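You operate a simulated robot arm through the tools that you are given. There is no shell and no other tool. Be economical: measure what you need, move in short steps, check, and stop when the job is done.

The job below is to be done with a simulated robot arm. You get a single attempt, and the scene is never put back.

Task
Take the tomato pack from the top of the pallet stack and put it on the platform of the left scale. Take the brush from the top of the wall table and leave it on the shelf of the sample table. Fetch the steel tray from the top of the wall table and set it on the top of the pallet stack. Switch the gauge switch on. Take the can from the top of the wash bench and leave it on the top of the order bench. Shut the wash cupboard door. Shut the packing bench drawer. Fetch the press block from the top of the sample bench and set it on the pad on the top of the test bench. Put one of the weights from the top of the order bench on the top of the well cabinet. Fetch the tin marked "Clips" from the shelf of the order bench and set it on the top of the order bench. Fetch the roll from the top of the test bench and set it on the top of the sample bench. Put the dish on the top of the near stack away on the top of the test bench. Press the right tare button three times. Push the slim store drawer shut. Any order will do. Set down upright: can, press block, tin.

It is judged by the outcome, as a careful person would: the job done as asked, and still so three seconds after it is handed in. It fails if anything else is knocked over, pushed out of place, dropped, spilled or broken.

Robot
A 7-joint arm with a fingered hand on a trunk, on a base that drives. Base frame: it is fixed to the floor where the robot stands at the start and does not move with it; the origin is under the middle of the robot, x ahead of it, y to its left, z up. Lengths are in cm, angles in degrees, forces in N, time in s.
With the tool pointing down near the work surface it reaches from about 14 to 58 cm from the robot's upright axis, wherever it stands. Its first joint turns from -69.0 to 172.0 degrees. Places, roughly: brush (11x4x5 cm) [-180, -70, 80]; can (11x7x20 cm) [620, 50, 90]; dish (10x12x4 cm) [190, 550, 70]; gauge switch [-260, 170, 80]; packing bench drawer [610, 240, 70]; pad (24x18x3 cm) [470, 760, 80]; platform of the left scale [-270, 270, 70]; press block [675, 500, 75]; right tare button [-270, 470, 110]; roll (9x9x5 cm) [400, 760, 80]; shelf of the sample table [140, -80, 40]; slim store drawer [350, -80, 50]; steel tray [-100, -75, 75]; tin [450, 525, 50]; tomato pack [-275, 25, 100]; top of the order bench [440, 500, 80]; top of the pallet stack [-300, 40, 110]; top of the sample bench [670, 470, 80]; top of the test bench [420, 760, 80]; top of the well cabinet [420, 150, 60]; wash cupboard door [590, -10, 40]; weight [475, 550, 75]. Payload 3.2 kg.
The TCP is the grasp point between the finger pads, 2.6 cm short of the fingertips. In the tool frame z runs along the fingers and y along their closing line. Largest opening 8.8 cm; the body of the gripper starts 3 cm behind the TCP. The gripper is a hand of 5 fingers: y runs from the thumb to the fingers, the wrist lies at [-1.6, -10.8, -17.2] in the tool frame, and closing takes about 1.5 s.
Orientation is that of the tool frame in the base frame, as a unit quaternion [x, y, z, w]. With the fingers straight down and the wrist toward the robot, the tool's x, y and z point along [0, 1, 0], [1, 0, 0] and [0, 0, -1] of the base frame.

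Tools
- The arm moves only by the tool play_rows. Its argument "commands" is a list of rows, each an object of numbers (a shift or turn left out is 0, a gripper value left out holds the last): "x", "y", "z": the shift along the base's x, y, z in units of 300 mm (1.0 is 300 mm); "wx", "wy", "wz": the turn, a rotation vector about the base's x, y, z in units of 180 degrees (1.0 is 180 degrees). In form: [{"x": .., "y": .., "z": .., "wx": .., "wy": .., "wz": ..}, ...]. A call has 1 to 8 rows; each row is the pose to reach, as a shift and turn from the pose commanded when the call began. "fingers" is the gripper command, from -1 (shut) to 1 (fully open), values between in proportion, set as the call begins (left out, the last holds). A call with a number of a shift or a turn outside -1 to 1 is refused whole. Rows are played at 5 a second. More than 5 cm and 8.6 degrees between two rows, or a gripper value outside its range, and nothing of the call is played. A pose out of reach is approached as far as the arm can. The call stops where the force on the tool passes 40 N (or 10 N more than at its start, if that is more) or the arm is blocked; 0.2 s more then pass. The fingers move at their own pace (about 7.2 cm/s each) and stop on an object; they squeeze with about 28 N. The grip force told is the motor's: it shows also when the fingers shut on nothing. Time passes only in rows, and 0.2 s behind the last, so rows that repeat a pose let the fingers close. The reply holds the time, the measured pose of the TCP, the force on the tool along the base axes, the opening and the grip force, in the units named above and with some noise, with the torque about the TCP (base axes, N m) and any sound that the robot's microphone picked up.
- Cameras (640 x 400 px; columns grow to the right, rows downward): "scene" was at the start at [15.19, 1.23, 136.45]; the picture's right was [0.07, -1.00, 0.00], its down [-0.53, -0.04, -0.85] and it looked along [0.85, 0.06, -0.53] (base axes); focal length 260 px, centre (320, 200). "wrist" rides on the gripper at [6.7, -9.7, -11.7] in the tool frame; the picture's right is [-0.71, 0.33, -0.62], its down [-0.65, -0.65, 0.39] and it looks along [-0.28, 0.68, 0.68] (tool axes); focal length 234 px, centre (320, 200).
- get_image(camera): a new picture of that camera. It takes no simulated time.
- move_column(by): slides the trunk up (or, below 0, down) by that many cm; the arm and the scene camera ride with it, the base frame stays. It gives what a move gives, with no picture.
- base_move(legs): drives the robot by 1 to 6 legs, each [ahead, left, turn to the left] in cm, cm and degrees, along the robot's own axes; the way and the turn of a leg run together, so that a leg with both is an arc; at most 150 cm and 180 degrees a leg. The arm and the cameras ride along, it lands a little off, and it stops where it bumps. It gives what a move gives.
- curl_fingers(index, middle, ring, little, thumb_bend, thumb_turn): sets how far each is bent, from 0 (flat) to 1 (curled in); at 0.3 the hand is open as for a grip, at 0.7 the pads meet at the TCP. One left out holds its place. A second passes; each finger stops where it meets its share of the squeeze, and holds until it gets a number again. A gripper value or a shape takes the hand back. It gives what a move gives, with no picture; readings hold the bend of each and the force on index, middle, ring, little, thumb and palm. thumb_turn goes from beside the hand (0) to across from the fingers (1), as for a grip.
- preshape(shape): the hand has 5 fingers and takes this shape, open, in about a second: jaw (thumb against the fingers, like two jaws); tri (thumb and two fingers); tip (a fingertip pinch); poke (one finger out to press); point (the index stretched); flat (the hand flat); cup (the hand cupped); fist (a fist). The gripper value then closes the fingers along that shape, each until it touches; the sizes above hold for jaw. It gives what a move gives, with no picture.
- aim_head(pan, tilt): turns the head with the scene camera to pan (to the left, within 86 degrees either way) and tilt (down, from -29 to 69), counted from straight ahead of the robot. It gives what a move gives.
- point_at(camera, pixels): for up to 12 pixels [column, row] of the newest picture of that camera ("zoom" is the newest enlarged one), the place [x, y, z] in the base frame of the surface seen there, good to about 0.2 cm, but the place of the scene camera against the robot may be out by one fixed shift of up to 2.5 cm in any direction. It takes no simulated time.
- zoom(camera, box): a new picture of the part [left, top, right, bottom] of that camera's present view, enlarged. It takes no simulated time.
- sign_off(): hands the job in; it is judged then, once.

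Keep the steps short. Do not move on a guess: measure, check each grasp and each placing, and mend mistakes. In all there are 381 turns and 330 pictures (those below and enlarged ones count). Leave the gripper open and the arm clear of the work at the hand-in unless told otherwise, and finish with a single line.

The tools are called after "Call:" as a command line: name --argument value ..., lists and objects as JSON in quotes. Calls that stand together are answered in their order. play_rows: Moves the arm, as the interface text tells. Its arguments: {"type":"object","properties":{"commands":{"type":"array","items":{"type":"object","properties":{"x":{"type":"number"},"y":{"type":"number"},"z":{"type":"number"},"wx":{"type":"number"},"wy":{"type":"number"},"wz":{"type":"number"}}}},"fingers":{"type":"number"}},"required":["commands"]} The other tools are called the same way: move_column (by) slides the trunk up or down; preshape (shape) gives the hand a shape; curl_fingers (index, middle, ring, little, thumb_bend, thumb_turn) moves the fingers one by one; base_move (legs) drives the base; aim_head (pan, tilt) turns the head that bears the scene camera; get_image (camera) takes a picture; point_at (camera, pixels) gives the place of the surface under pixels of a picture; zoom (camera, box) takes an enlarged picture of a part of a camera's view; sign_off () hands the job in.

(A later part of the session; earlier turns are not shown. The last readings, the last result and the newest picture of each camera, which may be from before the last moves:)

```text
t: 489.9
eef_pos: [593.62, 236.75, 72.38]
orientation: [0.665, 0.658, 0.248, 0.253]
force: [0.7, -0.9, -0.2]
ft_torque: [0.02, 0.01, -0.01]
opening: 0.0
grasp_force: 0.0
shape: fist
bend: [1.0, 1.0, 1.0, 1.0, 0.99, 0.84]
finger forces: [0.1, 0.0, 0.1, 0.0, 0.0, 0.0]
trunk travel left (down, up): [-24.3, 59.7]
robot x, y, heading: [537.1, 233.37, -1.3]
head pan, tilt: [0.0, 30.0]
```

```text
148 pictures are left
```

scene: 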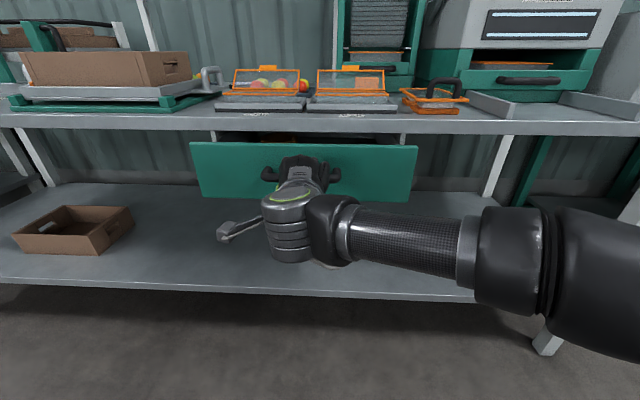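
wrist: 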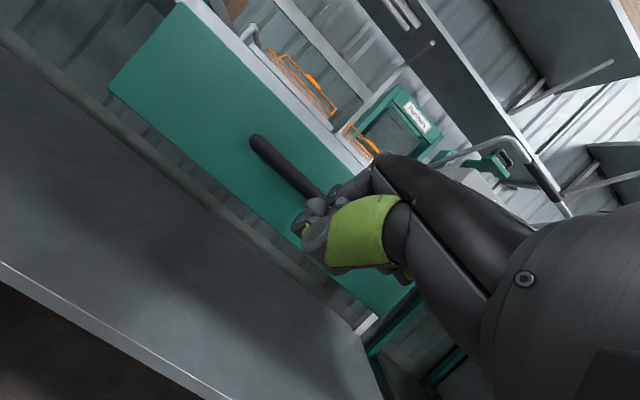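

Moving in. Drive 6 cm, then press with the arm to the stop.

Call:
base_move --legs '[[6, 0, 0]]'

Call:
play_rows --commands '[{"x": 0.04}, {"x": 0.08}, {"x": 0.12}, {"x": 0.16}, {"x": 0.2}, {"x": 0.24}]'

Call:
get_image --camera "scene"

```text
t: 490.9
eef_pos: [599.72, 236.59, 72.37]
orientation: [0.666, 0.657, 0.248, 0.254]
force: [0.4, 0.1, 0.5]
ft_torque: [-0.04, -0.01, 0.03]
opening: 0.0
grasp_force: 0.1
shape: fist
bend: [1.0, 1.0, 1.0, 1.0, 0.99, 0.84]
finger forces: [0.0, 0.1, 0.1, 0.1, 0.1, 0.0]
trunk travel left (down, up): [-24.3, 59.7]
robot x, y, heading: [542.93, 233.66, -1.0]
head pan, tilt: [0.0, 30.0]
```

```text
t: 492.3
eef_pos: [606.31, 236.66, 73.09]
orientation: [0.664, 0.656, 0.252, 0.257]
force: [-23.3, 0.2, 16.8]
ft_torque: [-0.55, 0.28, 0.0]
opening: 8.35
grasp_force: 0.0
shape: fist
bend: [1.0, 1.0, 1.0, 1.0, 0.49, 0.84]
finger forces: [10.3, 16.3, 7.9, 0.0, 16.9, 0.0]
trunk travel left (down, up): [-24.3, 59.7]
robot x, y, heading: [543.31, 233.32, -1.0]
head pan, tilt: [0.0, 30.0]
```

```text
147 pictures are left
```

scene: 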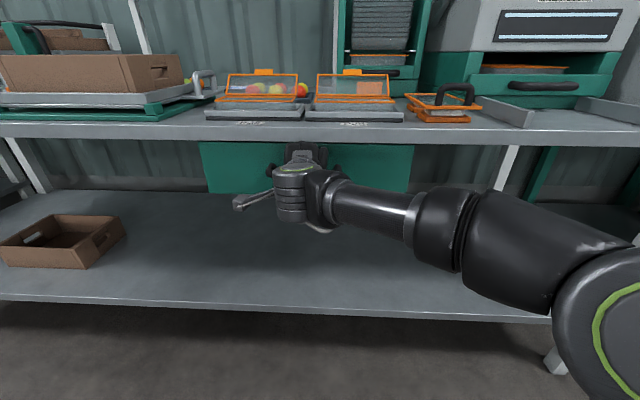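

Firm stop (23 N). Retreat and measure.

Call:
play_rows --commands '[{"x": -0.12}, {"x": -0.25}, {"x": -0.4}]'

Call:
base_move --legs '[[-30, 0, 1]]'

Call:
get_image --camera "scene"

Call:
point_at --camera "scene" --pixels '[[240, 150], [370, 150], [300, 130], [300, 145], [230, 135], [390, 135], [380, 130], [305, 155]]'

```text
t: 493.1
eef_pos: [594.51, 237.14, 72.94]
orientation: [0.662, 0.657, 0.253, 0.257]
force: [-0.2, 19.1, 27.2]
ft_torque: [-0.73, 0.41, -0.38]
opening: 8.33
grasp_force: 0.0
shape: fist
bend: [1.0, 1.0, 1.0, 1.0, 0.52, 0.82]
finger forces: [14.3, 23.3, 7.3, 0.1, 18.9, 0.0]
trunk travel left (down, up): [-24.3, 59.7]
robot x, y, heading: [542.98, 233.33, -1.5]
head pan, tilt: [0.0, 30.0]
```

```text
t: 495.1
eef_pos: [564.51, 237.81, 72.4]
orientation: [0.661, 0.661, 0.249, 0.252]
force: [-0.2, 0.0, 0.4]
ft_torque: [0.01, 0.01, -0.02]
opening: 8.35
grasp_force: 0.1
shape: fist
bend: [1.0, 1.0, 1.0, 1.0, 0.99, 0.84]
finger forces: [0.0, 0.1, 0.0, 0.0, 0.0, 0.1]
trunk travel left (down, up): [-24.3, 59.7]
robot x, y, heading: [512.89, 234.12, -0.5]
head pan, tilt: [0.0, 30.0]
```

```text
146 pictures are left
```

scene: 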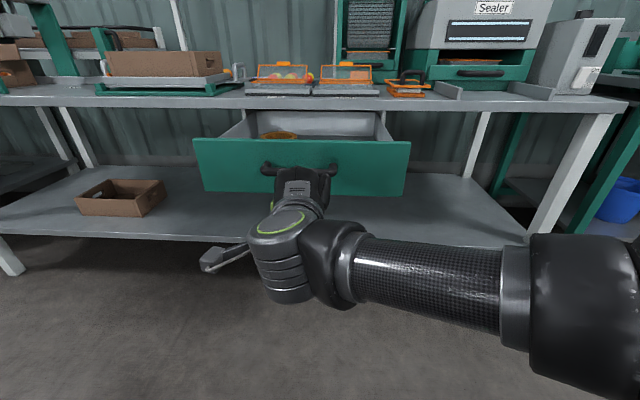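

```text
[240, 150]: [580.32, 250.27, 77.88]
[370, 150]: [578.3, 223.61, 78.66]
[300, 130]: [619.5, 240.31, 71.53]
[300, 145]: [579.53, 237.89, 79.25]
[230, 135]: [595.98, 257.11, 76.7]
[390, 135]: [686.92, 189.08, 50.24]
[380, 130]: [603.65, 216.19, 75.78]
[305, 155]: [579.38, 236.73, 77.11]
```

The thumb hooked the handle and pulled the drawer out again. I back off 8 cm more and check that the hand is free.

Call:
base_move --legs '[[-5, 0, 0]]'

Call:
get_image --camera "scene"

Call:
point_at --camera "scene" --pixels '[[240, 155], [370, 155], [300, 150], [265, 172], [330, 172], [300, 165]]'

Call:
zoom --camera "wrist" --box '[200, 80, 440, 300]'

```text
t: 496.1
eef_pos: [559.5, 237.88, 72.49]
orientation: [0.661, 0.661, 0.249, 0.252]
force: [-0.3, 0.1, -0.6]
ft_torque: [0.03, -0.03, 0.03]
opening: 8.34
grasp_force: 0.1
shape: fist
bend: [1.0, 1.0, 1.0, 1.0, 0.99, 0.84]
finger forces: [0.0, 0.1, 0.1, 0.0, 0.0, 0.0]
trunk travel left (down, up): [-24.3, 59.7]
robot x, y, heading: [507.87, 233.91, -0.5]
head pan, tilt: [0.0, 30.0]
```

```text
145 pictures are left
```

scene: 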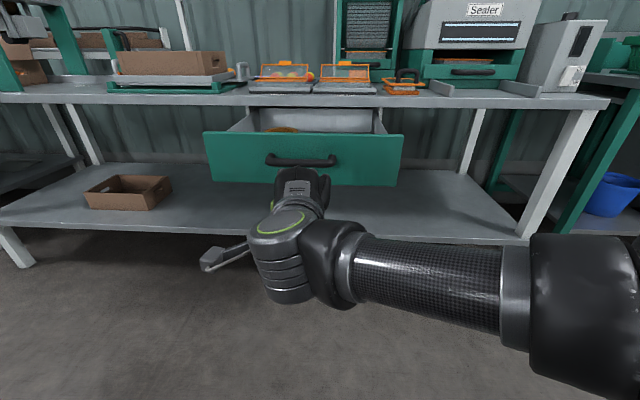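

```text
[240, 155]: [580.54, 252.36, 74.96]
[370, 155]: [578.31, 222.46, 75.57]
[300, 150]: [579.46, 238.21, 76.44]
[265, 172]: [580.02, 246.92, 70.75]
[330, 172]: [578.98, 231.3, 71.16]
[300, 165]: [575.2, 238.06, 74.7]
```

```text
1.82 times, centred on (320, 190) of wrist
```

zoom: 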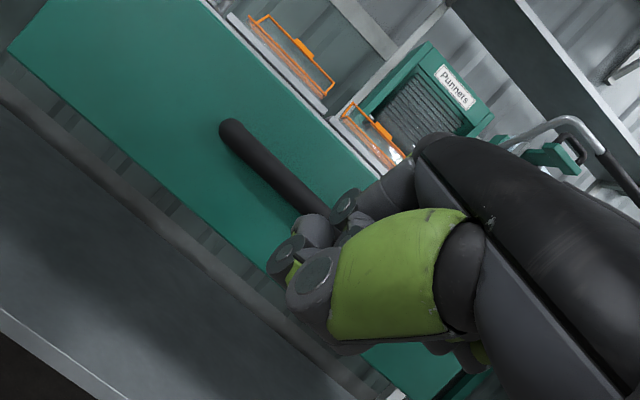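

Free now. I'll push on the plain face right of the handle (y≈224), lower (z≈69.5) so that it fits under the bench edge.

Call:
move_column --by -3

Call:
base_move --legs '[[0, -13.5, 0.5], [14, 0, 0]]'

Call:
get_image --camera "scene"

Call:
get_image --camera "wrist"

```text
t: 496.8
eef_pos: [559.46, 237.93, 69.41]
orientation: [0.661, 0.662, 0.249, 0.252]
force: [-0.4, 0.2, 0.2]
ft_torque: [-0.01, 0.02, -0.01]
opening: 8.36
grasp_force: 0.0
shape: fist
bend: [1.0, 1.0, 1.0, 1.0, 0.99, 0.84]
finger forces: [0.1, 0.0, 0.1, 0.1, 0.0, 0.0]
trunk travel left (down, up): [-21.3, 62.7]
robot x, y, heading: [508.05, 233.98, -0.4]
head pan, tilt: [0.0, 30.0]
```

```text
t: 499.1
eef_pos: [573.33, 224.71, 69.3]
orientation: [0.658, 0.664, 0.25, 0.251]
force: [-0.1, -0.5, 0.6]
ft_torque: [0.02, 0.04, -0.02]
opening: 8.32
grasp_force: 0.0
shape: fist
bend: [1.0, 1.0, 1.0, 1.0, 0.99, 0.84]
finger forces: [0.0, 0.1, 0.0, 0.1, 0.0, 0.0]
trunk travel left (down, up): [-21.3, 62.7]
robot x, y, heading: [521.73, 220.78, -0.2]
head pan, tilt: [0.0, 30.0]
```

```text
143 pictures are left
```

scene: 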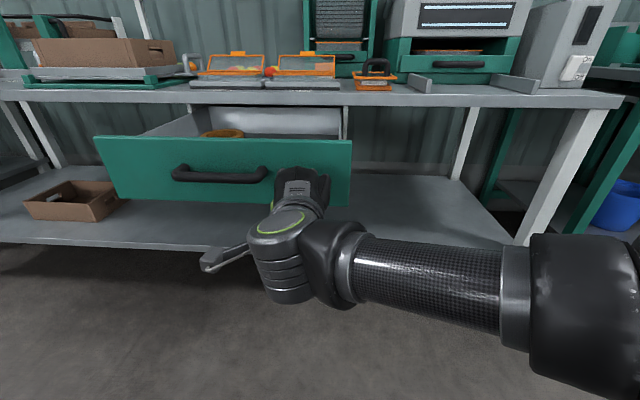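

```text
142 pictures are left
```

wrist: 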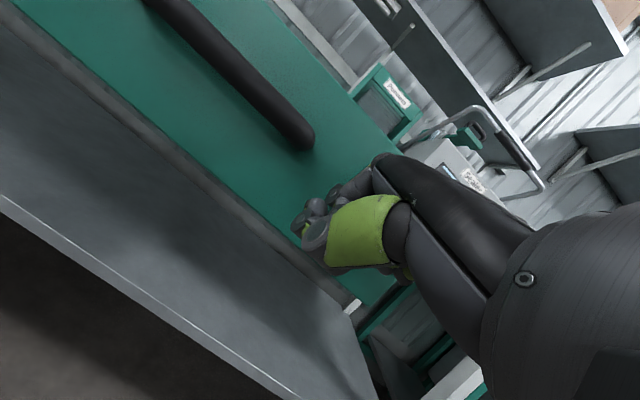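

Fist faces the plain part. Drive 25 cm pushing, then press with the arm.

Call:
base_move --legs '[[25, 0, 0]]'

Call:
get_image --camera "scene"

```text
t: 500.9
eef_pos: [598.78, 224.48, 69.42]
orientation: [0.66, 0.662, 0.25, 0.251]
force: [0.8, -0.3, -0.4]
ft_torque: [0.0, -0.01, -0.02]
opening: 8.37
grasp_force: 0.1
shape: fist
bend: [1.0, 1.0, 1.0, 1.0, 0.99, 0.84]
finger forces: [0.1, 0.0, 0.1, 0.0, 0.0, 0.1]
trunk travel left (down, up): [-21.3, 62.7]
robot x, y, heading: [547.39, 220.47, -0.5]
head pan, tilt: [0.0, 30.0]
```

```text
141 pictures are left
```

scene: 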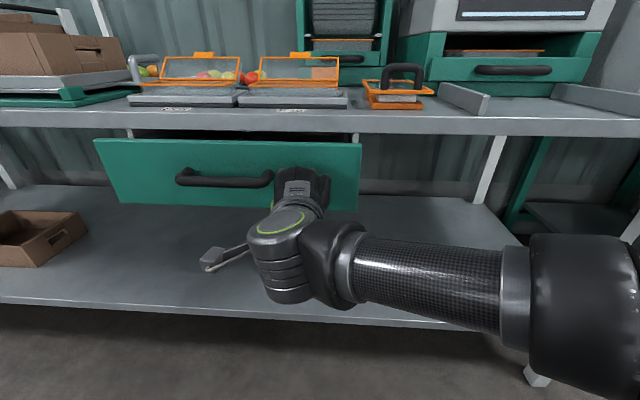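

Call:
play_rows --commands '[{"x": 0.06}, {"x": 0.12}, {"x": 0.18}, {"x": 0.24}, {"x": 0.3}, {"x": 0.36}, {"x": 0.42}, {"x": 0.46}]'

Call:
get_image --camera "scene"

```text
t: 502.1
eef_pos: [606.22, 224.9, 69.73]
orientation: [0.657, 0.665, 0.252, 0.25]
force: [-30.5, -4.6, 1.5]
ft_torque: [0.06, -0.41, 0.05]
opening: 8.37
grasp_force: 0.1
shape: fist
bend: [1.0, 1.0, 1.0, 1.0, 1.0, 0.84]
finger forces: [1.8, 12.8, 0.1, 0.1, 15.6, 0.0]
trunk travel left (down, up): [-21.3, 62.7]
robot x, y, heading: [546.97, 220.23, -0.4]
head pan, tilt: [0.0, 30.0]
stopped in row 5: the force on the tool passed its limit at 53 N (the readings are from after the stop); the commanded pose is now the measured one
```

```text
140 pictures are left
```

scene: 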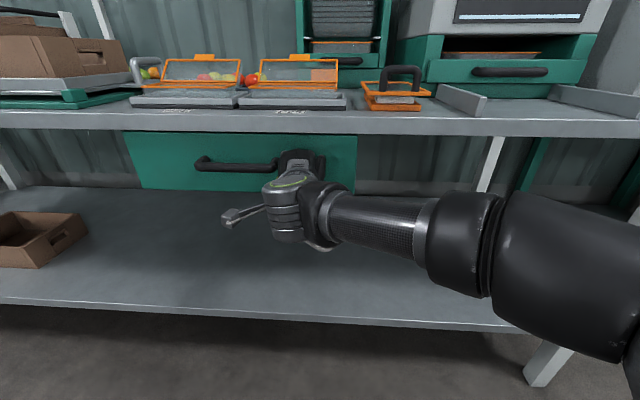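

It looks shut. Retreat slightly to the right and backward, checking the drawer stays.

Call:
play_rows --commands '[{"x": -0.04, "y": -0.04}, {"x": -0.12, "y": -0.06}, {"x": -0.25, "y": -0.06}]'

Call:
base_move --legs '[[-20, 0, 0]]'

Call:
get_image --camera "scene"

Call:
point_at --camera "scene" --pixels '[[170, 145], [230, 140], [300, 140], [320, 130], [250, 120], [380, 125], [230, 165]]'

```text
t: 502.9
eef_pos: [599.09, 223.21, 69.47]
orientation: [0.659, 0.664, 0.248, 0.25]
force: [-0.6, -0.1, 0.0]
ft_torque: [0.03, -0.02, 0.0]
opening: 8.34
grasp_force: 0.0
shape: fist
bend: [1.0, 1.0, 1.0, 1.0, 0.99, 0.84]
finger forces: [0.1, 0.1, 0.0, 0.0, 0.0, 0.0]
trunk travel left (down, up): [-21.3, 62.7]
robot x, y, heading: [547.1, 220.38, -0.2]
head pan, tilt: [0.0, 30.0]
```

```text
t: 504.5
eef_pos: [578.75, 223.33, 69.49]
orientation: [0.658, 0.665, 0.249, 0.25]
force: [0.4, 0.3, 0.1]
ft_torque: [0.01, -0.02, 0.03]
opening: 8.36
grasp_force: 0.0
shape: fist
bend: [1.0, 1.0, 1.0, 1.0, 0.99, 0.84]
finger forces: [0.1, 0.0, 0.1, 0.1, 0.0, 0.0]
trunk travel left (down, up): [-21.3, 62.7]
robot x, y, heading: [526.69, 220.77, -0.6]
head pan, tilt: [0.0, 30.0]
```

```text
139 pictures are left
```

scene: 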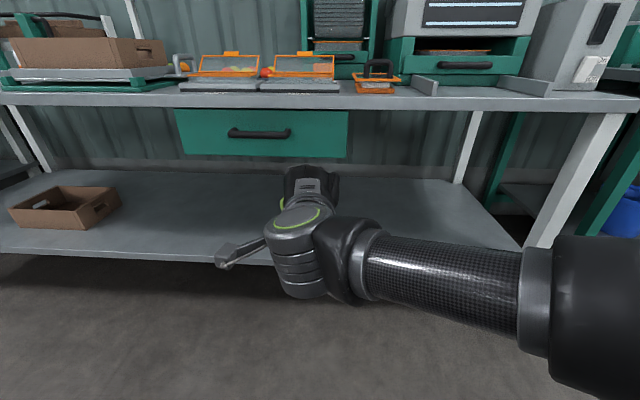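

```text
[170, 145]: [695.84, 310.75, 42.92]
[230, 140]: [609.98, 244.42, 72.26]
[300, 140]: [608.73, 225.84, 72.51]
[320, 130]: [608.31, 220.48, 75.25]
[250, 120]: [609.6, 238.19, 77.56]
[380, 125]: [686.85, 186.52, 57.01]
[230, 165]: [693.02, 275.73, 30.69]
```

The drawer is shut (face at x≈609, flush). Next the press block. Restore the hand and drive left to y≈480.

Call:
play_rows --commands '[{"wy": 0.042}, {"wy": 0.084}, {"wy": 0.126}, {"wy": 0.168}, {"wy": 0.21}, {"wy": 0.23}]'

Call:
preshape --shape "jaw"

Call:
move_column --by 40

Call:
base_move --legs '[[0, 130, 0.4], [0, 110, 0.3]]'

Call:
aim_head --pan 12 --tilt 30

Call:
get_image --camera "scene"

Call:
get_image --camera "wrist"

```text
t: 505.9
eef_pos: [578.81, 223.29, 69.58]
orientation: [0.704, 0.71, -0.001, -0.003]
force: [0.2, 0.5, -0.2]
ft_torque: [0.03, 0.02, 0.0]
opening: 8.36
grasp_force: 0.0
shape: fist
bend: [1.0, 1.0, 1.0, 1.0, 0.99, 0.84]
finger forces: [0.0, 0.1, 0.1, 0.1, 0.0, 0.0]
trunk travel left (down, up): [-21.3, 62.7]
robot x, y, heading: [526.64, 220.66, -0.2]
head pan, tilt: [0.0, 30.0]
```

```text
t: 506.8
eef_pos: [578.84, 223.48, 69.59]
orientation: [0.704, 0.71, 0.0, -0.001]
force: [-0.6, -0.5, -0.1]
ft_torque: [0.0, 0.01, 0.02]
opening: 8.77
grasp_force: 0.1
shape: jaw
bend: [0.3, 0.3, 0.3, 0.3, 0.3, 0.97]
finger forces: [0.0, 0.1, 0.1, 0.0, 0.0, 0.1]
trunk travel left (down, up): [-21.3, 62.7]
robot x, y, heading: [526.3, 220.32, -0.3]
head pan, tilt: [0.0, 30.0]
```

```text
t: 510.6
eef_pos: [578.77, 223.36, 109.48]
orientation: [0.704, 0.71, 0.0, -0.001]
force: [0.8, 0.0, -0.1]
ft_torque: [0.0, -0.01, 0.0]
opening: 8.81
grasp_force: 0.1
shape: jaw
bend: [0.3, 0.3, 0.3, 0.3, 0.3, 0.97]
finger forces: [0.1, 0.0, 0.1, 0.1, 0.1, 0.0]
trunk travel left (down, up): [-61.3, 22.7]
robot x, y, heading: [526.86, 220.16, -0.3]
head pan, tilt: [0.0, 30.0]
```

```text
t: 522.2
eef_pos: [577.62, 459.66, 109.46]
orientation: [0.702, 0.712, 0.0, -0.002]
force: [-0.3, -0.3, 1.0]
ft_torque: [-0.03, 0.01, 0.01]
opening: 8.78
grasp_force: 0.0
shape: jaw
bend: [0.3, 0.3, 0.3, 0.3, 0.3, 0.97]
finger forces: [0.0, 0.0, 0.0, 0.1, 0.1, 0.0]
trunk travel left (down, up): [-61.3, 22.7]
robot x, y, heading: [525.47, 456.02, -0.0]
head pan, tilt: [0.0, 30.0]
```

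```text
t: 523.0
eef_pos: [577.58, 459.72, 109.45]
orientation: [0.702, 0.712, 0.0, -0.001]
force: [0.2, 0.0, -0.2]
ft_torque: [-0.03, 0.04, -0.02]
opening: 8.76
grasp_force: 0.0
shape: jaw
bend: [0.3, 0.3, 0.3, 0.3, 0.3, 0.97]
finger forces: [0.1, 0.0, 0.0, 0.0, 0.0, 0.1]
trunk travel left (down, up): [-61.3, 22.7]
robot x, y, heading: [525.11, 456.61, -0.3]
head pan, tilt: [12.0, 30.0]
```

```text
138 pictures are left
```

scene: 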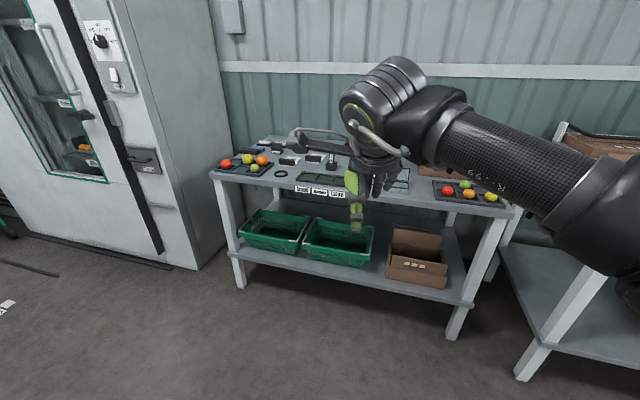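

```text
137 pictures are left
```

wrist: 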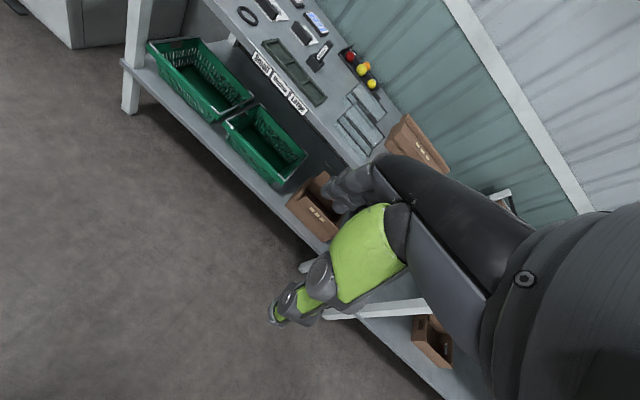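

Call:
zoom --camera "scene" --box '[205, 125, 425, 215]'

Call:
zoom --camera "wrist" --box '[220, 0, 420, 160]'

```text
2.91 times, centred on (315, 170) of scene
```

zoom: 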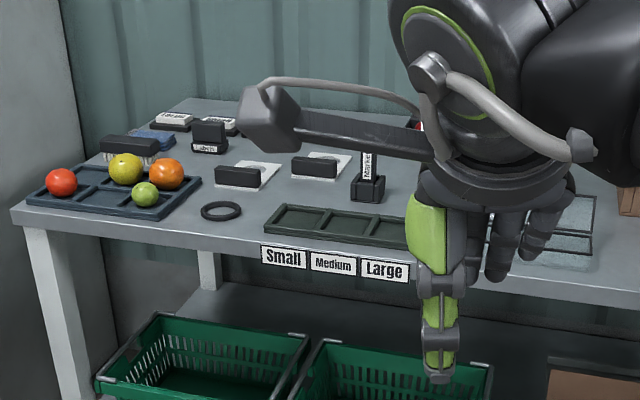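

```text
2.50 times, centred on (320, 80) of wrist
```

zoom: 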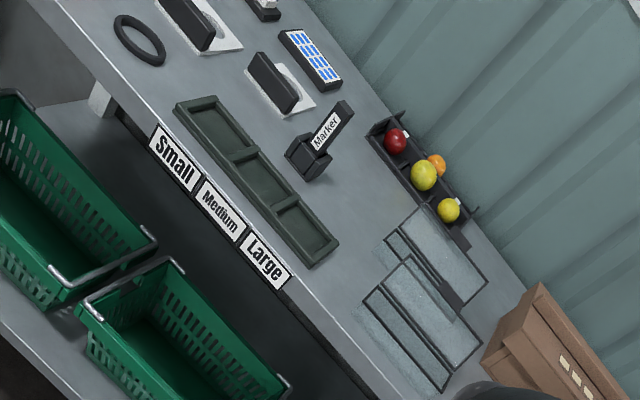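

Call:
point_at --camera "zoom" --pixels '[[265, 85], [200, 30], [310, 60], [300, 145], [265, 10], [140, 40], [440, 255]]'

Call:
zoom --camera "scene" --box '[235, 140, 345, 200]'

Call:
point_at --camera "zoom" --pixels '[[130, 170], [225, 200], [440, 170], [560, 180], [60, 110], [20, 60], [155, 60]]'

```text
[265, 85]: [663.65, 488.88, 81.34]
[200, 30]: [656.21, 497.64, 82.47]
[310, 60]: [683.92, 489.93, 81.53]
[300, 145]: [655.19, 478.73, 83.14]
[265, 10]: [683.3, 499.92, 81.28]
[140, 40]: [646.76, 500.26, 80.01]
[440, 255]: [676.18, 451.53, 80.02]
```

```text
5.82 times, centred on (290, 170) of scene
```

zoom: 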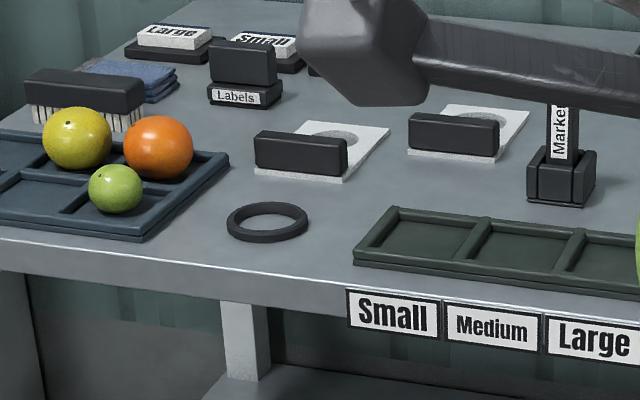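

```text
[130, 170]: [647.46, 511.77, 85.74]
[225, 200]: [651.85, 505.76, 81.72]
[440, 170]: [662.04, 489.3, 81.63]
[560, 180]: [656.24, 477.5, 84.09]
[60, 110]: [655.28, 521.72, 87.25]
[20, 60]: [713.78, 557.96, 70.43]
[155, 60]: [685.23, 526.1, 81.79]
```

I need a closer look at the candidates. Drive 50 cm forward and look down.

Call:
base_move --legs '[[55, 25, 0]]'

Call:
aim_head --pan 8 --tilt 40

Call:
get_image --camera "scene"

Call:
get_image --camera "wrist"

```text
t: 526.4
eef_pos: [632.75, 485.01, 109.46]
orientation: [0.701, 0.713, 0.0, 0.0]
force: [0.8, 0.2, 0.1]
ft_torque: [0.02, 0.03, -0.02]
opening: 8.77
grasp_force: 0.0
shape: jaw
bend: [0.3, 0.3, 0.3, 0.3, 0.3, 0.97]
finger forces: [0.0, 0.0, 0.0, 0.0, 0.0, 0.0]
trunk travel left (down, up): [-61.3, 22.7]
robot x, y, heading: [580.51, 481.74, 0.0]
head pan, tilt: [12.0, 30.0]
```

```text
t: 527.1
eef_pos: [632.7, 485.04, 109.53]
orientation: [0.7, 0.714, -0.001, -0.001]
force: [0.2, 0.1, 0.0]
ft_torque: [0.01, 0.01, 0.02]
opening: 8.76
grasp_force: 0.1
shape: jaw
bend: [0.3, 0.3, 0.3, 0.3, 0.3, 0.97]
finger forces: [0.0, 0.0, 0.1, 0.1, 0.0, 0.0]
trunk travel left (down, up): [-61.3, 22.7]
robot x, y, heading: [580.53, 481.45, 0.2]
head pan, tilt: [8.0, 40.0]
```

```text
133 pictures are left
```

scene: 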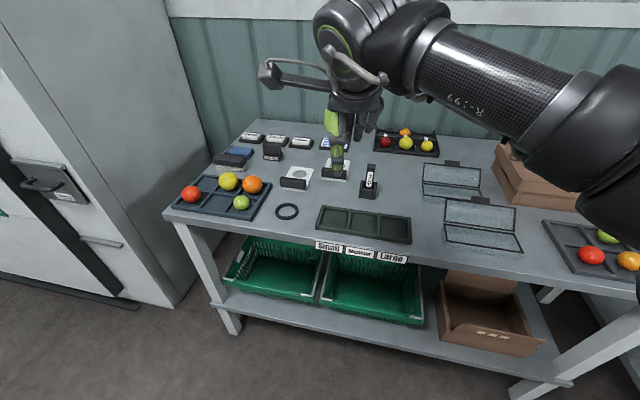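

```text
132 pictures are left
```

wrist: 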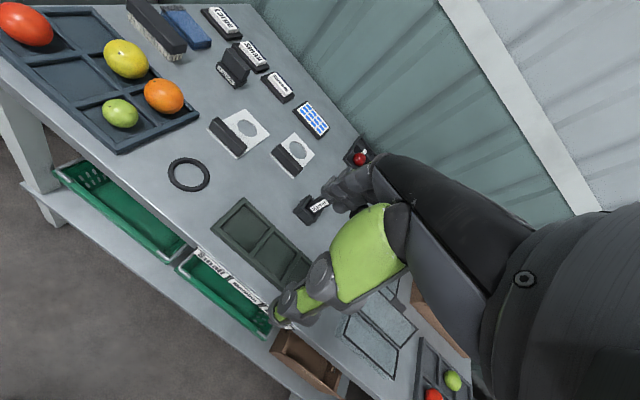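

Call:
zoom --camera "wrist" --box '[120, 0, 380, 200]'

Call:
point_at --camera "wrist" --pixels '[[230, 70], [225, 142], [288, 162], [245, 130], [250, 55], [222, 22], [278, 88], [313, 120], [312, 205], [155, 25]]'

```text
2.00 times, centred on (250, 100) of wrist
```

zoom: 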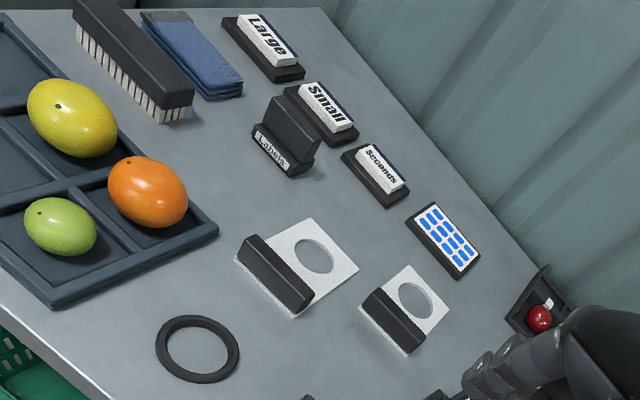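

```text
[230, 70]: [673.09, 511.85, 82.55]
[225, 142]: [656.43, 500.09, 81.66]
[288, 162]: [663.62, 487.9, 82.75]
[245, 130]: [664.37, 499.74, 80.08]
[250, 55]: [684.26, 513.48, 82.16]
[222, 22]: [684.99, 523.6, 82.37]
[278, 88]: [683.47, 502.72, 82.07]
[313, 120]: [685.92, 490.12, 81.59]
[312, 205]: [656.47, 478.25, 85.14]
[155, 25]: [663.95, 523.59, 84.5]
```

I don't recognise the press block yet; the hand hides part of the bench. I pull the arm back/up and look again.

Call:
base_move --legs '[[0, -45, 0]]'

Call:
aim_head --pan 35 --tilt 38

Call:
get_image --camera "scene"

Call:
zoom --camera "scene" --box '[160, 90, 420, 250]'

```text
t: 529.8
eef_pos: [632.79, 440.69, 109.53]
orientation: [0.701, 0.713, 0.0, -0.002]
force: [-0.7, 0.1, 0.5]
ft_torque: [-0.03, 0.02, -0.01]
opening: 8.78
grasp_force: 0.1
shape: jaw
bend: [0.3, 0.3, 0.3, 0.3, 0.3, 0.97]
finger forces: [0.0, 0.1, 0.1, 0.0, 0.0, 0.0]
trunk travel left (down, up): [-61.3, 22.7]
robot x, y, heading: [580.79, 437.59, 0.1]
head pan, tilt: [8.0, 40.0]
```

```text
t: 530.7
eef_pos: [632.86, 440.61, 109.49]
orientation: [0.701, 0.713, 0.0, -0.002]
force: [0.0, 1.1, -0.1]
ft_torque: [0.0, -0.01, 0.01]
opening: 8.78
grasp_force: 0.2
shape: jaw
bend: [0.3, 0.3, 0.3, 0.3, 0.3, 0.97]
finger forces: [0.1, 0.0, 0.1, 0.0, 0.0, 0.0]
trunk travel left (down, up): [-61.3, 22.7]
robot x, y, heading: [580.91, 437.66, 0.2]
head pan, tilt: [35.0, 38.0]
```

```text
130 pictures are left
```

scene: 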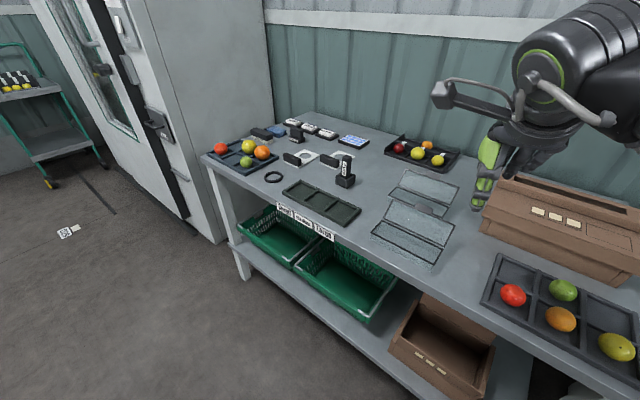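

```text
2.46 times, centred on (290, 170) of scene
```

zoom: 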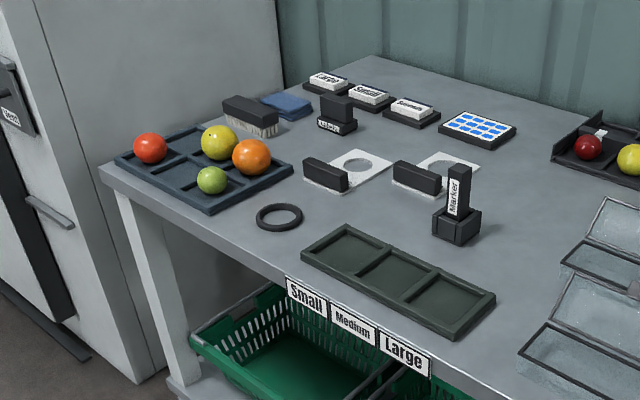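

Call:
zoom --camera "scene" --box '[245, 110, 345, 172]'

Call:
aim_head --pan 5 --tilt 40

Call:
get_image --camera "scene"

```text
6.40 times, centred on (295, 141) of scene
```

zoom: 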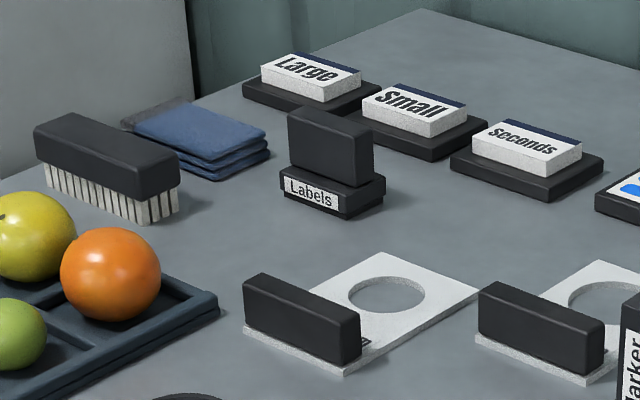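

```text
t: 531.6
eef_pos: [632.85, 440.76, 109.53]
orientation: [0.701, 0.713, 0.0, -0.001]
force: [0.1, -0.4, -0.5]
ft_torque: [-0.01, 0.0, -0.01]
opening: 8.79
grasp_force: 0.1
shape: jaw
bend: [0.3, 0.3, 0.3, 0.3, 0.3, 0.97]
finger forces: [0.0, 0.1, 0.1, 0.1, 0.0, 0.1]
trunk travel left (down, up): [-61.3, 22.7]
robot x, y, heading: [580.45, 437.11, -0.0]
head pan, tilt: [5.0, 40.0]
```

```text
127 pictures are left
```

scene: 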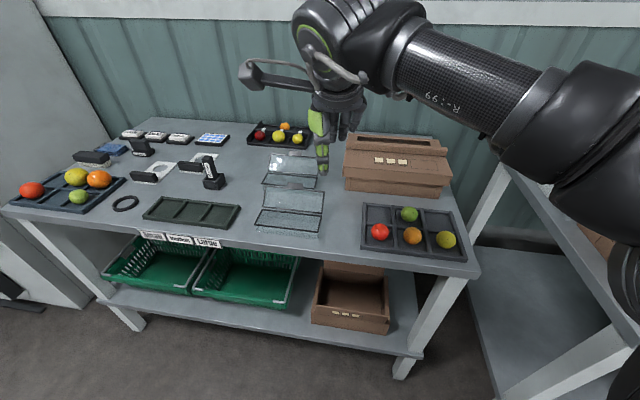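

I'm not certain which item is the press block, so I first look at the pad on the test bench for a hint, and fetch the roll from there. Back off, turn to +y and drive there.

Call:
base_move --legs '[[-55, 0, 0], [0, 0, 90], [120, 0, 0]]'

Call:
aim_head --pan 25 --tilt 25

Call:
get_image --camera "scene"

```text
t: 544.3
eef_pos: [517.86, 610.11, 109.41]
orientation: [-0.025, 1.0, -0.001, -0.001]
force: [-0.3, 1.1, -0.9]
ft_torque: [0.01, 0.0, -0.01]
opening: 8.77
grasp_force: 0.0
shape: jaw
bend: [0.3, 0.3, 0.3, 0.3, 0.3, 0.97]
finger forces: [0.0, 0.0, 0.0, 0.0, 0.0, 0.0]
trunk travel left (down, up): [-61.3, 22.7]
robot x, y, heading: [522.33, 558.47, 92.1]
head pan, tilt: [5.0, 40.0]
```

```text
t: 545.2
eef_pos: [517.79, 610.17, 109.54]
orientation: [-0.027, 1.0, 0.0, 0.0]
force: [0.4, 0.2, 0.7]
ft_torque: [-0.03, -0.02, 0.0]
opening: 8.77
grasp_force: 0.0
shape: jaw
bend: [0.3, 0.3, 0.3, 0.3, 0.3, 0.97]
finger forces: [0.0, 0.1, 0.1, 0.0, 0.0, 0.0]
trunk travel left (down, up): [-61.3, 22.7]
robot x, y, heading: [522.99, 558.31, 92.0]
head pan, tilt: [25.0, 25.0]
```

```text
126 pictures are left
```

scene: 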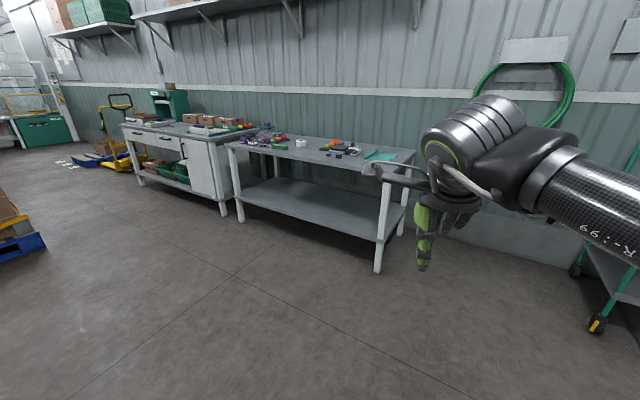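

Call:
base_move --legs '[[75, 70, -2]]'

Call:
aim_head --pan 20 --tilt 35

Call:
get_image --camera "scene"

Call:
get_image --camera "wrist"

```text
t: 550.5
eef_pos: [449.82, 684.33, 109.64]
orientation: [-0.003, 1.0, -0.001, -0.001]
force: [0.2, 0.9, 0.6]
ft_torque: [0.01, -0.01, -0.01]
opening: 8.77
grasp_force: 0.1
shape: jaw
bend: [0.3, 0.3, 0.3, 0.3, 0.3, 0.97]
finger forces: [0.0, 0.0, 0.1, 0.0, 0.1, 0.1]
trunk travel left (down, up): [-61.3, 22.7]
robot x, y, heading: [452.53, 631.96, 89.3]
head pan, tilt: [25.0, 25.0]
```

```text
t: 551.2
eef_pos: [449.88, 684.23, 109.53]
orientation: [-0.002, 1.0, -0.001, -0.001]
force: [0.0, -0.3, -0.4]
ft_torque: [0.01, 0.0, 0.03]
opening: 8.79
grasp_force: 0.0
shape: jaw
bend: [0.3, 0.3, 0.3, 0.3, 0.3, 0.97]
finger forces: [0.0, 0.1, 0.1, 0.1, 0.1, 0.0]
trunk travel left (down, up): [-61.3, 22.7]
robot x, y, heading: [452.76, 632.36, 89.3]
head pan, tilt: [20.0, 35.0]
```

```text
125 pictures are left
```

scene: 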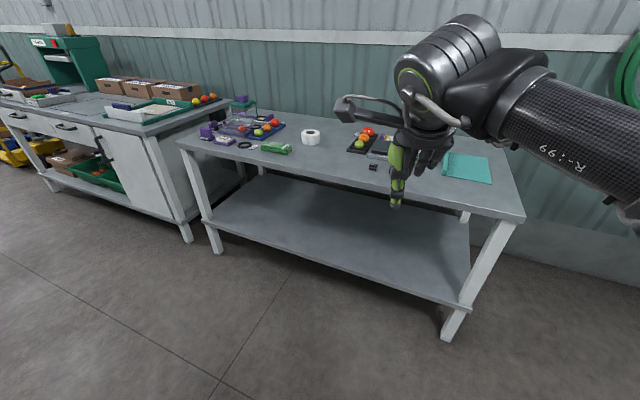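

```text
124 pictures are left
```

wrist: 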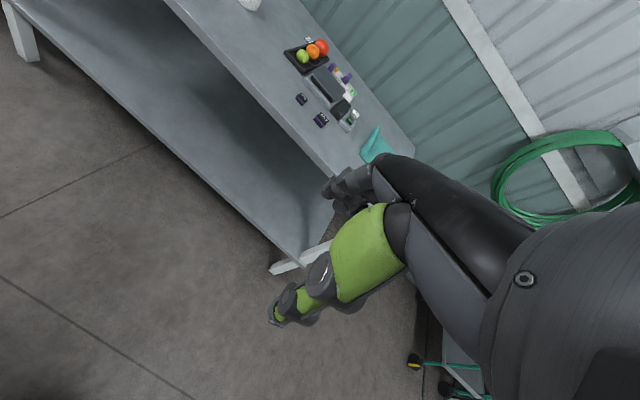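

Call:
zoom --camera "scene" --box '[190, 90, 400, 190]'

Call:
point_at --camera "scene" --pixels '[[311, 130], [303, 137], [311, 143], [180, 143], [523, 215], [470, 168], [445, 155], [490, 183], [345, 165], [230, 165], [290, 190]]'

Call:
zoom --camera "wrist" --box '[240, 0, 440, 180]'

```text
3.05 times, centred on (295, 140) of scene
```

zoom: 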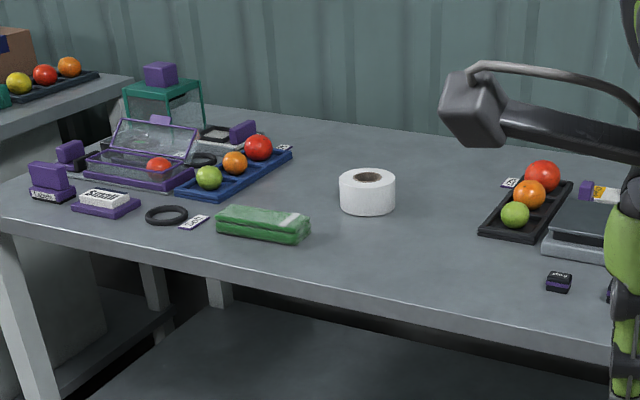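

```text
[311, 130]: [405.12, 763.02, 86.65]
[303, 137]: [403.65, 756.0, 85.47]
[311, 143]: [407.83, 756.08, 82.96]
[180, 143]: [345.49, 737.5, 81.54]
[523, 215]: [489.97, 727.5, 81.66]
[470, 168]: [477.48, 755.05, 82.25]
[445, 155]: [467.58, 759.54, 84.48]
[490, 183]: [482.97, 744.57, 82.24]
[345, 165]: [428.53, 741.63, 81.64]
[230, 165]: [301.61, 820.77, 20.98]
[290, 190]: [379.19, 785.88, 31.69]
```

```text
2.22 times, centred on (340, 90) of wrist
```

zoom: 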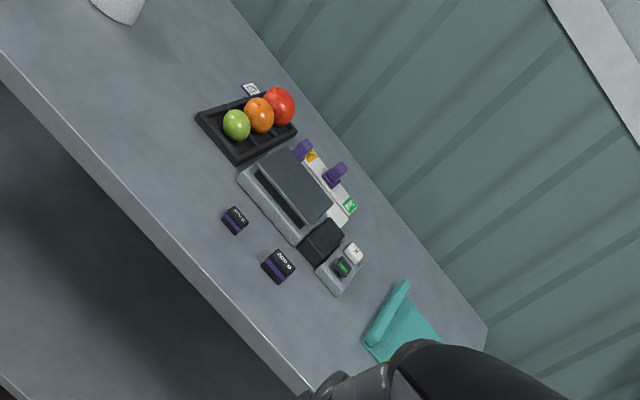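

The pad is the teal mat at (477,755); the roll is at ≈(404,759), 9 cm wide, 5 tall. I drive in front of it.

Call:
base_move --legs '[[30, 46, 0.5], [40, 0, 0]]'

Call:
get_image --camera "wrist"

Call:
aim_head --pan 0 --tilt 45

Call:
get_image --camera "scene"

```text
t: 556.5
eef_pos: [399.91, 754.85, 109.61]
orientation: [-0.021, 1.0, -0.001, -0.001]
force: [0.5, -0.1, 0.1]
ft_torque: [0.0, -0.01, 0.03]
opening: 8.8
grasp_force: 0.1
shape: jaw
bend: [0.3, 0.3, 0.3, 0.3, 0.3, 0.97]
finger forces: [0.0, 0.1, 0.0, 0.0, 0.1, 0.1]
trunk travel left (down, up): [-61.3, 22.7]
robot x, y, heading: [404.1, 702.58, 91.5]
head pan, tilt: [20.0, 35.0]
```

```text
121 pictures are left
```

wrist: 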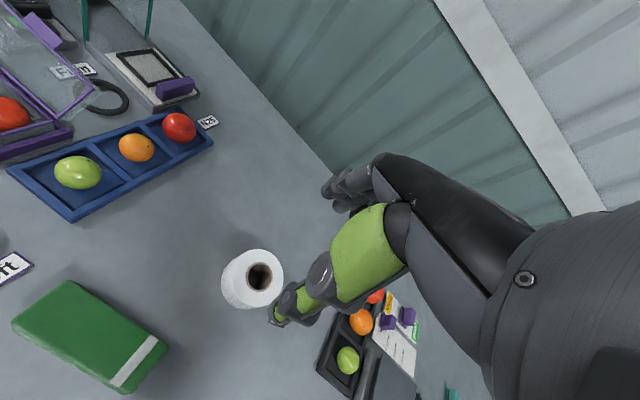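

```text
t: 557.3
eef_pos: [399.65, 754.8, 109.52]
orientation: [-0.021, 1.0, 0.0, -0.001]
force: [0.0, 0.0, -0.1]
ft_torque: [0.02, 0.0, 0.01]
opening: 8.76
grasp_force: 0.0
shape: jaw
bend: [0.3, 0.3, 0.3, 0.3, 0.3, 0.97]
finger forces: [0.0, 0.0, 0.1, 0.0, 0.0, 0.1]
trunk travel left (down, up): [-61.3, 22.7]
robot x, y, heading: [404.48, 702.74, 91.6]
head pan, tilt: [0.0, 45.0]
```

```text
120 pictures are left
```

scene: 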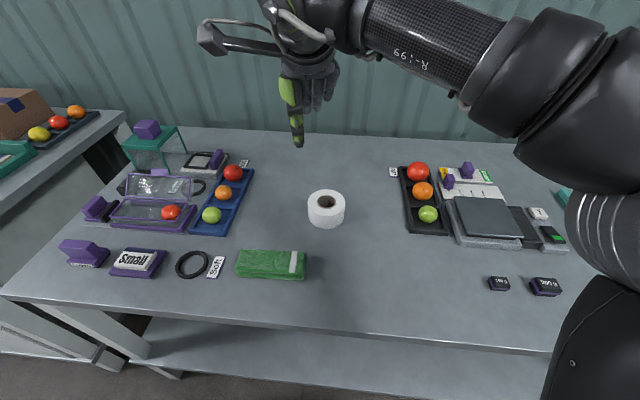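

Call:
zoom --camera "wrist" --box '[200, 230, 310, 320]'

Call:
point_at --camera "zoom" --pixels '[[262, 80], [400, 130], [440, 250], [300, 150], [225, 130], [210, 190], [330, 165], [370, 300], [340, 270], [330, 85], [245, 215]]'

```text
4.44 times, centred on (255, 275) of wrist
```

zoom: 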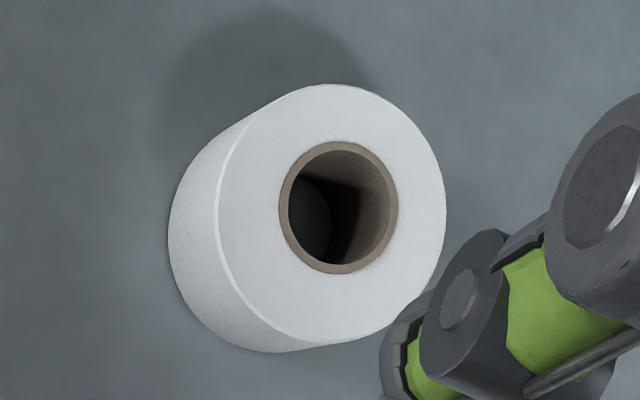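

```text
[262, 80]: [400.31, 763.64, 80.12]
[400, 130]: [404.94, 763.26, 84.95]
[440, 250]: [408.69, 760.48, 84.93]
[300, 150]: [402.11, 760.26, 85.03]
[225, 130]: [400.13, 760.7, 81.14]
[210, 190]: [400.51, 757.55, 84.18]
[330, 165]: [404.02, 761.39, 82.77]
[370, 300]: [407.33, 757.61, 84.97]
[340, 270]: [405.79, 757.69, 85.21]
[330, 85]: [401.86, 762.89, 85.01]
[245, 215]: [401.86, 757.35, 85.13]
```

Roll centre ≈(404.3,759.5), diameter ≈8.5–9 — tight for 8.8 cm, so I open the fingers wider by bend, then move above it.

Call:
curl_fingers --index 0.12 --middle 0.12 --ring 0.12 --little 0.12 --thumb_bend 0.12 --thumb_turn 1

Call:
play_rows --commands '[{"x": 0.08, "y": 0.08}, {"x": 0.152, "y": 0.157}]'

Call:
move_column --by -18

Call:
get_image --camera "wrist"

Call:
zoom --camera "scene" --box '[250, 60, 430, 240]'

```text
t: 558.3
eef_pos: [399.83, 754.66, 109.41]
orientation: [-0.021, 1.0, -0.001, -0.001]
force: [0.4, 0.4, -0.1]
ft_torque: [-0.03, 0.0, -0.01]
opening: 11.47
grasp_force: 0.0
shape: fingers
bend: [0.12, 0.12, 0.12, 0.12, 0.13, 0.96]
finger forces: [0.0, 0.0, 0.1, 0.1, 0.0, 0.1]
trunk travel left (down, up): [-61.3, 22.7]
robot x, y, heading: [404.69, 702.68, 91.6]
head pan, tilt: [0.0, 45.0]
```

```text
t: 558.9
eef_pos: [404.41, 759.64, 109.51]
orientation: [-0.021, 1.0, -0.002, -0.001]
force: [0.7, 0.3, -0.2]
ft_torque: [-0.03, 0.01, 0.03]
opening: 11.45
grasp_force: 0.1
shape: fingers
bend: [0.12, 0.12, 0.12, 0.12, 0.13, 0.96]
finger forces: [0.1, 0.1, 0.0, 0.0, 0.0, 0.0]
trunk travel left (down, up): [-61.3, 22.7]
robot x, y, heading: [404.69, 702.5, 91.2]
head pan, tilt: [0.0, 45.0]
```

```text
t: 560.9
eef_pos: [404.33, 759.35, 91.72]
orientation: [-0.021, 1.0, -0.001, -0.001]
force: [-0.7, -0.7, -0.5]
ft_torque: [0.04, -0.01, -0.01]
opening: 11.51
grasp_force: 0.1
shape: fingers
bend: [0.12, 0.12, 0.12, 0.12, 0.13, 0.96]
finger forces: [0.1, 0.0, 0.1, 0.1, 0.0, 0.0]
trunk travel left (down, up): [-43.3, 40.7]
robot x, y, heading: [404.67, 702.62, 91.6]
head pan, tilt: [0.0, 45.0]
```

```text
118 pictures are left
```

wrist: 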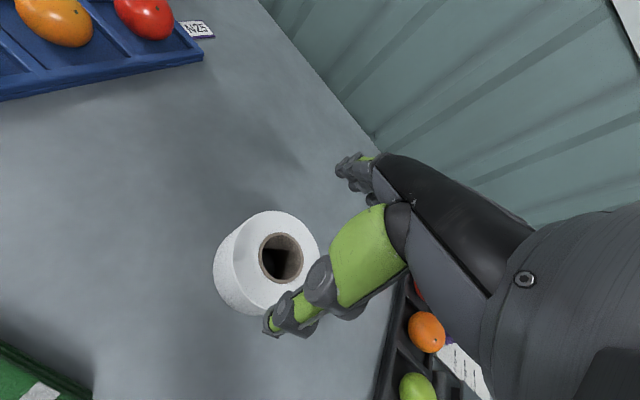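

```text
2.22 times, centred on (340, 150) of scene
```

zoom: 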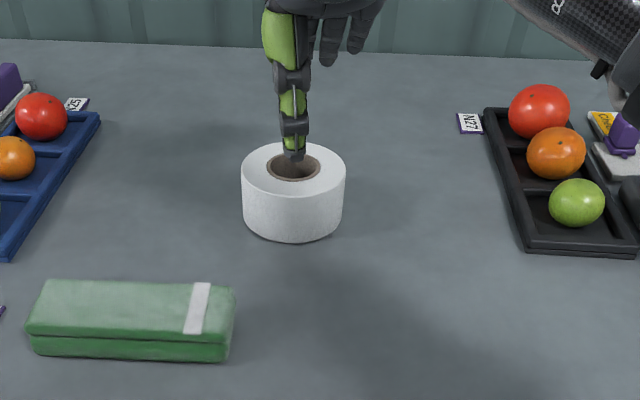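

Opening is 11.5 cm. Descend around the roll with force watch.

Call:
play_rows --commands '[{"z": -0.08}, {"z": -0.14}, {"z": -0.18}, {"z": -0.21}, {"z": -0.235}]'

Call:
zoom --camera "scene" --box '[260, 120, 400, 240]'

Call:
get_image --camera "wrist"

```text
t: 562.1
eef_pos: [404.36, 759.42, 84.5]
orientation: [-0.021, 1.0, -0.001, -0.001]
force: [0.8, 0.5, -0.4]
ft_torque: [0.0, -0.01, 0.0]
opening: 11.47
grasp_force: 0.0
shape: fingers
bend: [0.12, 0.12, 0.12, 0.12, 0.13, 0.96]
finger forces: [0.0, 0.0, 0.0, 0.1, 0.0, 0.1]
trunk travel left (down, up): [-43.3, 40.7]
robot x, y, heading: [404.64, 703.08, 91.2]
head pan, tilt: [0.0, 45.0]
```

```text
3.33 times, centred on (330, 180) of scene
```

zoom: 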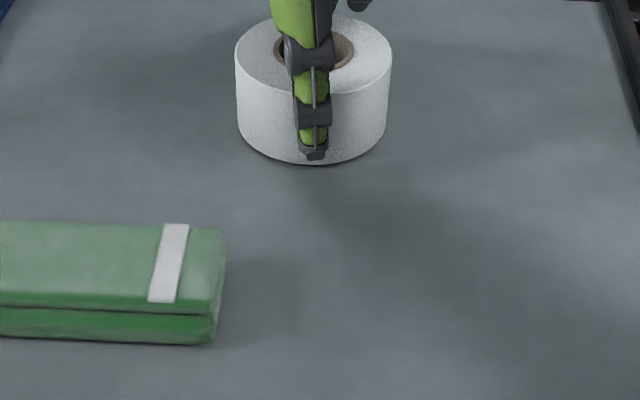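

```text
115 pictures are left
```

wrist: 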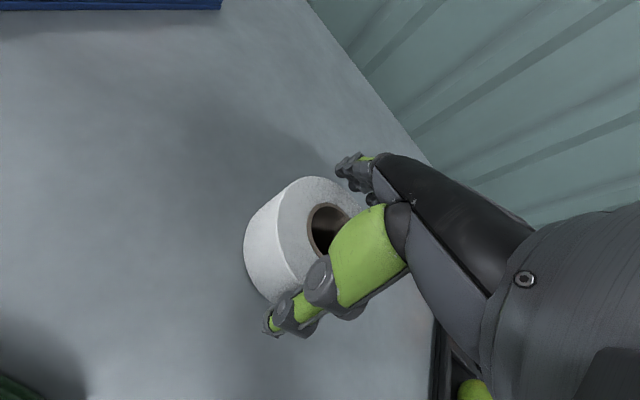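

Thumb is in front, fingers behind. Close by curling.

Call:
curl_fingers --index 0.6 --middle 0.6 --ring 0.6 --little 0.6 --thumb_bend 0.6

Call:
play_rows --commands '[{"z": 0.03}, {"z": 0.07}, {"z": 0.12}, {"z": 0.17}]'

Call:
get_image --camera "wrist"

```text
t: 563.1
eef_pos: [404.5, 759.4, 84.64]
orientation: [-0.021, 1.0, 0.0, -0.002]
force: [1.6, 4.0, 8.8]
ft_torque: [0.34, 0.05, -0.08]
opening: 10.18
grasp_force: 33.1
shape: fingers
bend: [0.28, 0.37, 0.51, 0.6, 0.29, 0.97]
finger forces: [12.4, 9.7, 11.6, 0.2, 31.7, 0.0]
trunk travel left (down, up): [-43.3, 40.7]
robot x, y, heading: [404.25, 702.42, 91.5]
head pan, tilt: [0.0, 45.0]
```

```text
t: 564.1
eef_pos: [404.36, 759.67, 89.57]
orientation: [-0.022, 1.0, -0.001, -0.001]
force: [0.9, -0.1, -2.1]
ft_torque: [0.0, -0.01, 0.02]
opening: 10.18
grasp_force: 31.0
shape: fingers
bend: [0.28, 0.37, 0.51, 0.6, 0.29, 0.97]
finger forces: [10.5, 9.5, 10.2, 0.1, 32.7, 0.0]
trunk travel left (down, up): [-43.3, 40.7]
robot x, y, heading: [404.44, 702.82, 91.5]
head pan, tilt: [0.0, 45.0]
```

```text
114 pictures are left
```

wrist: 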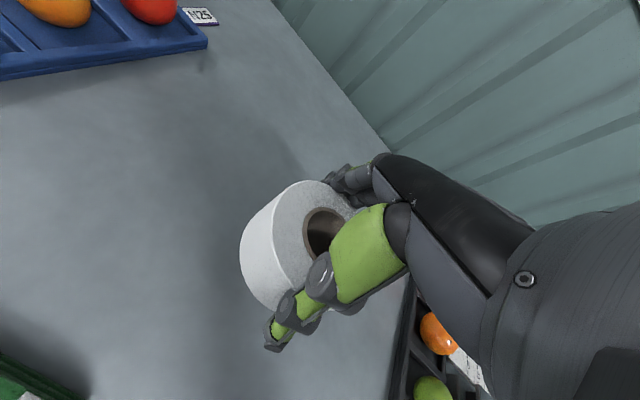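

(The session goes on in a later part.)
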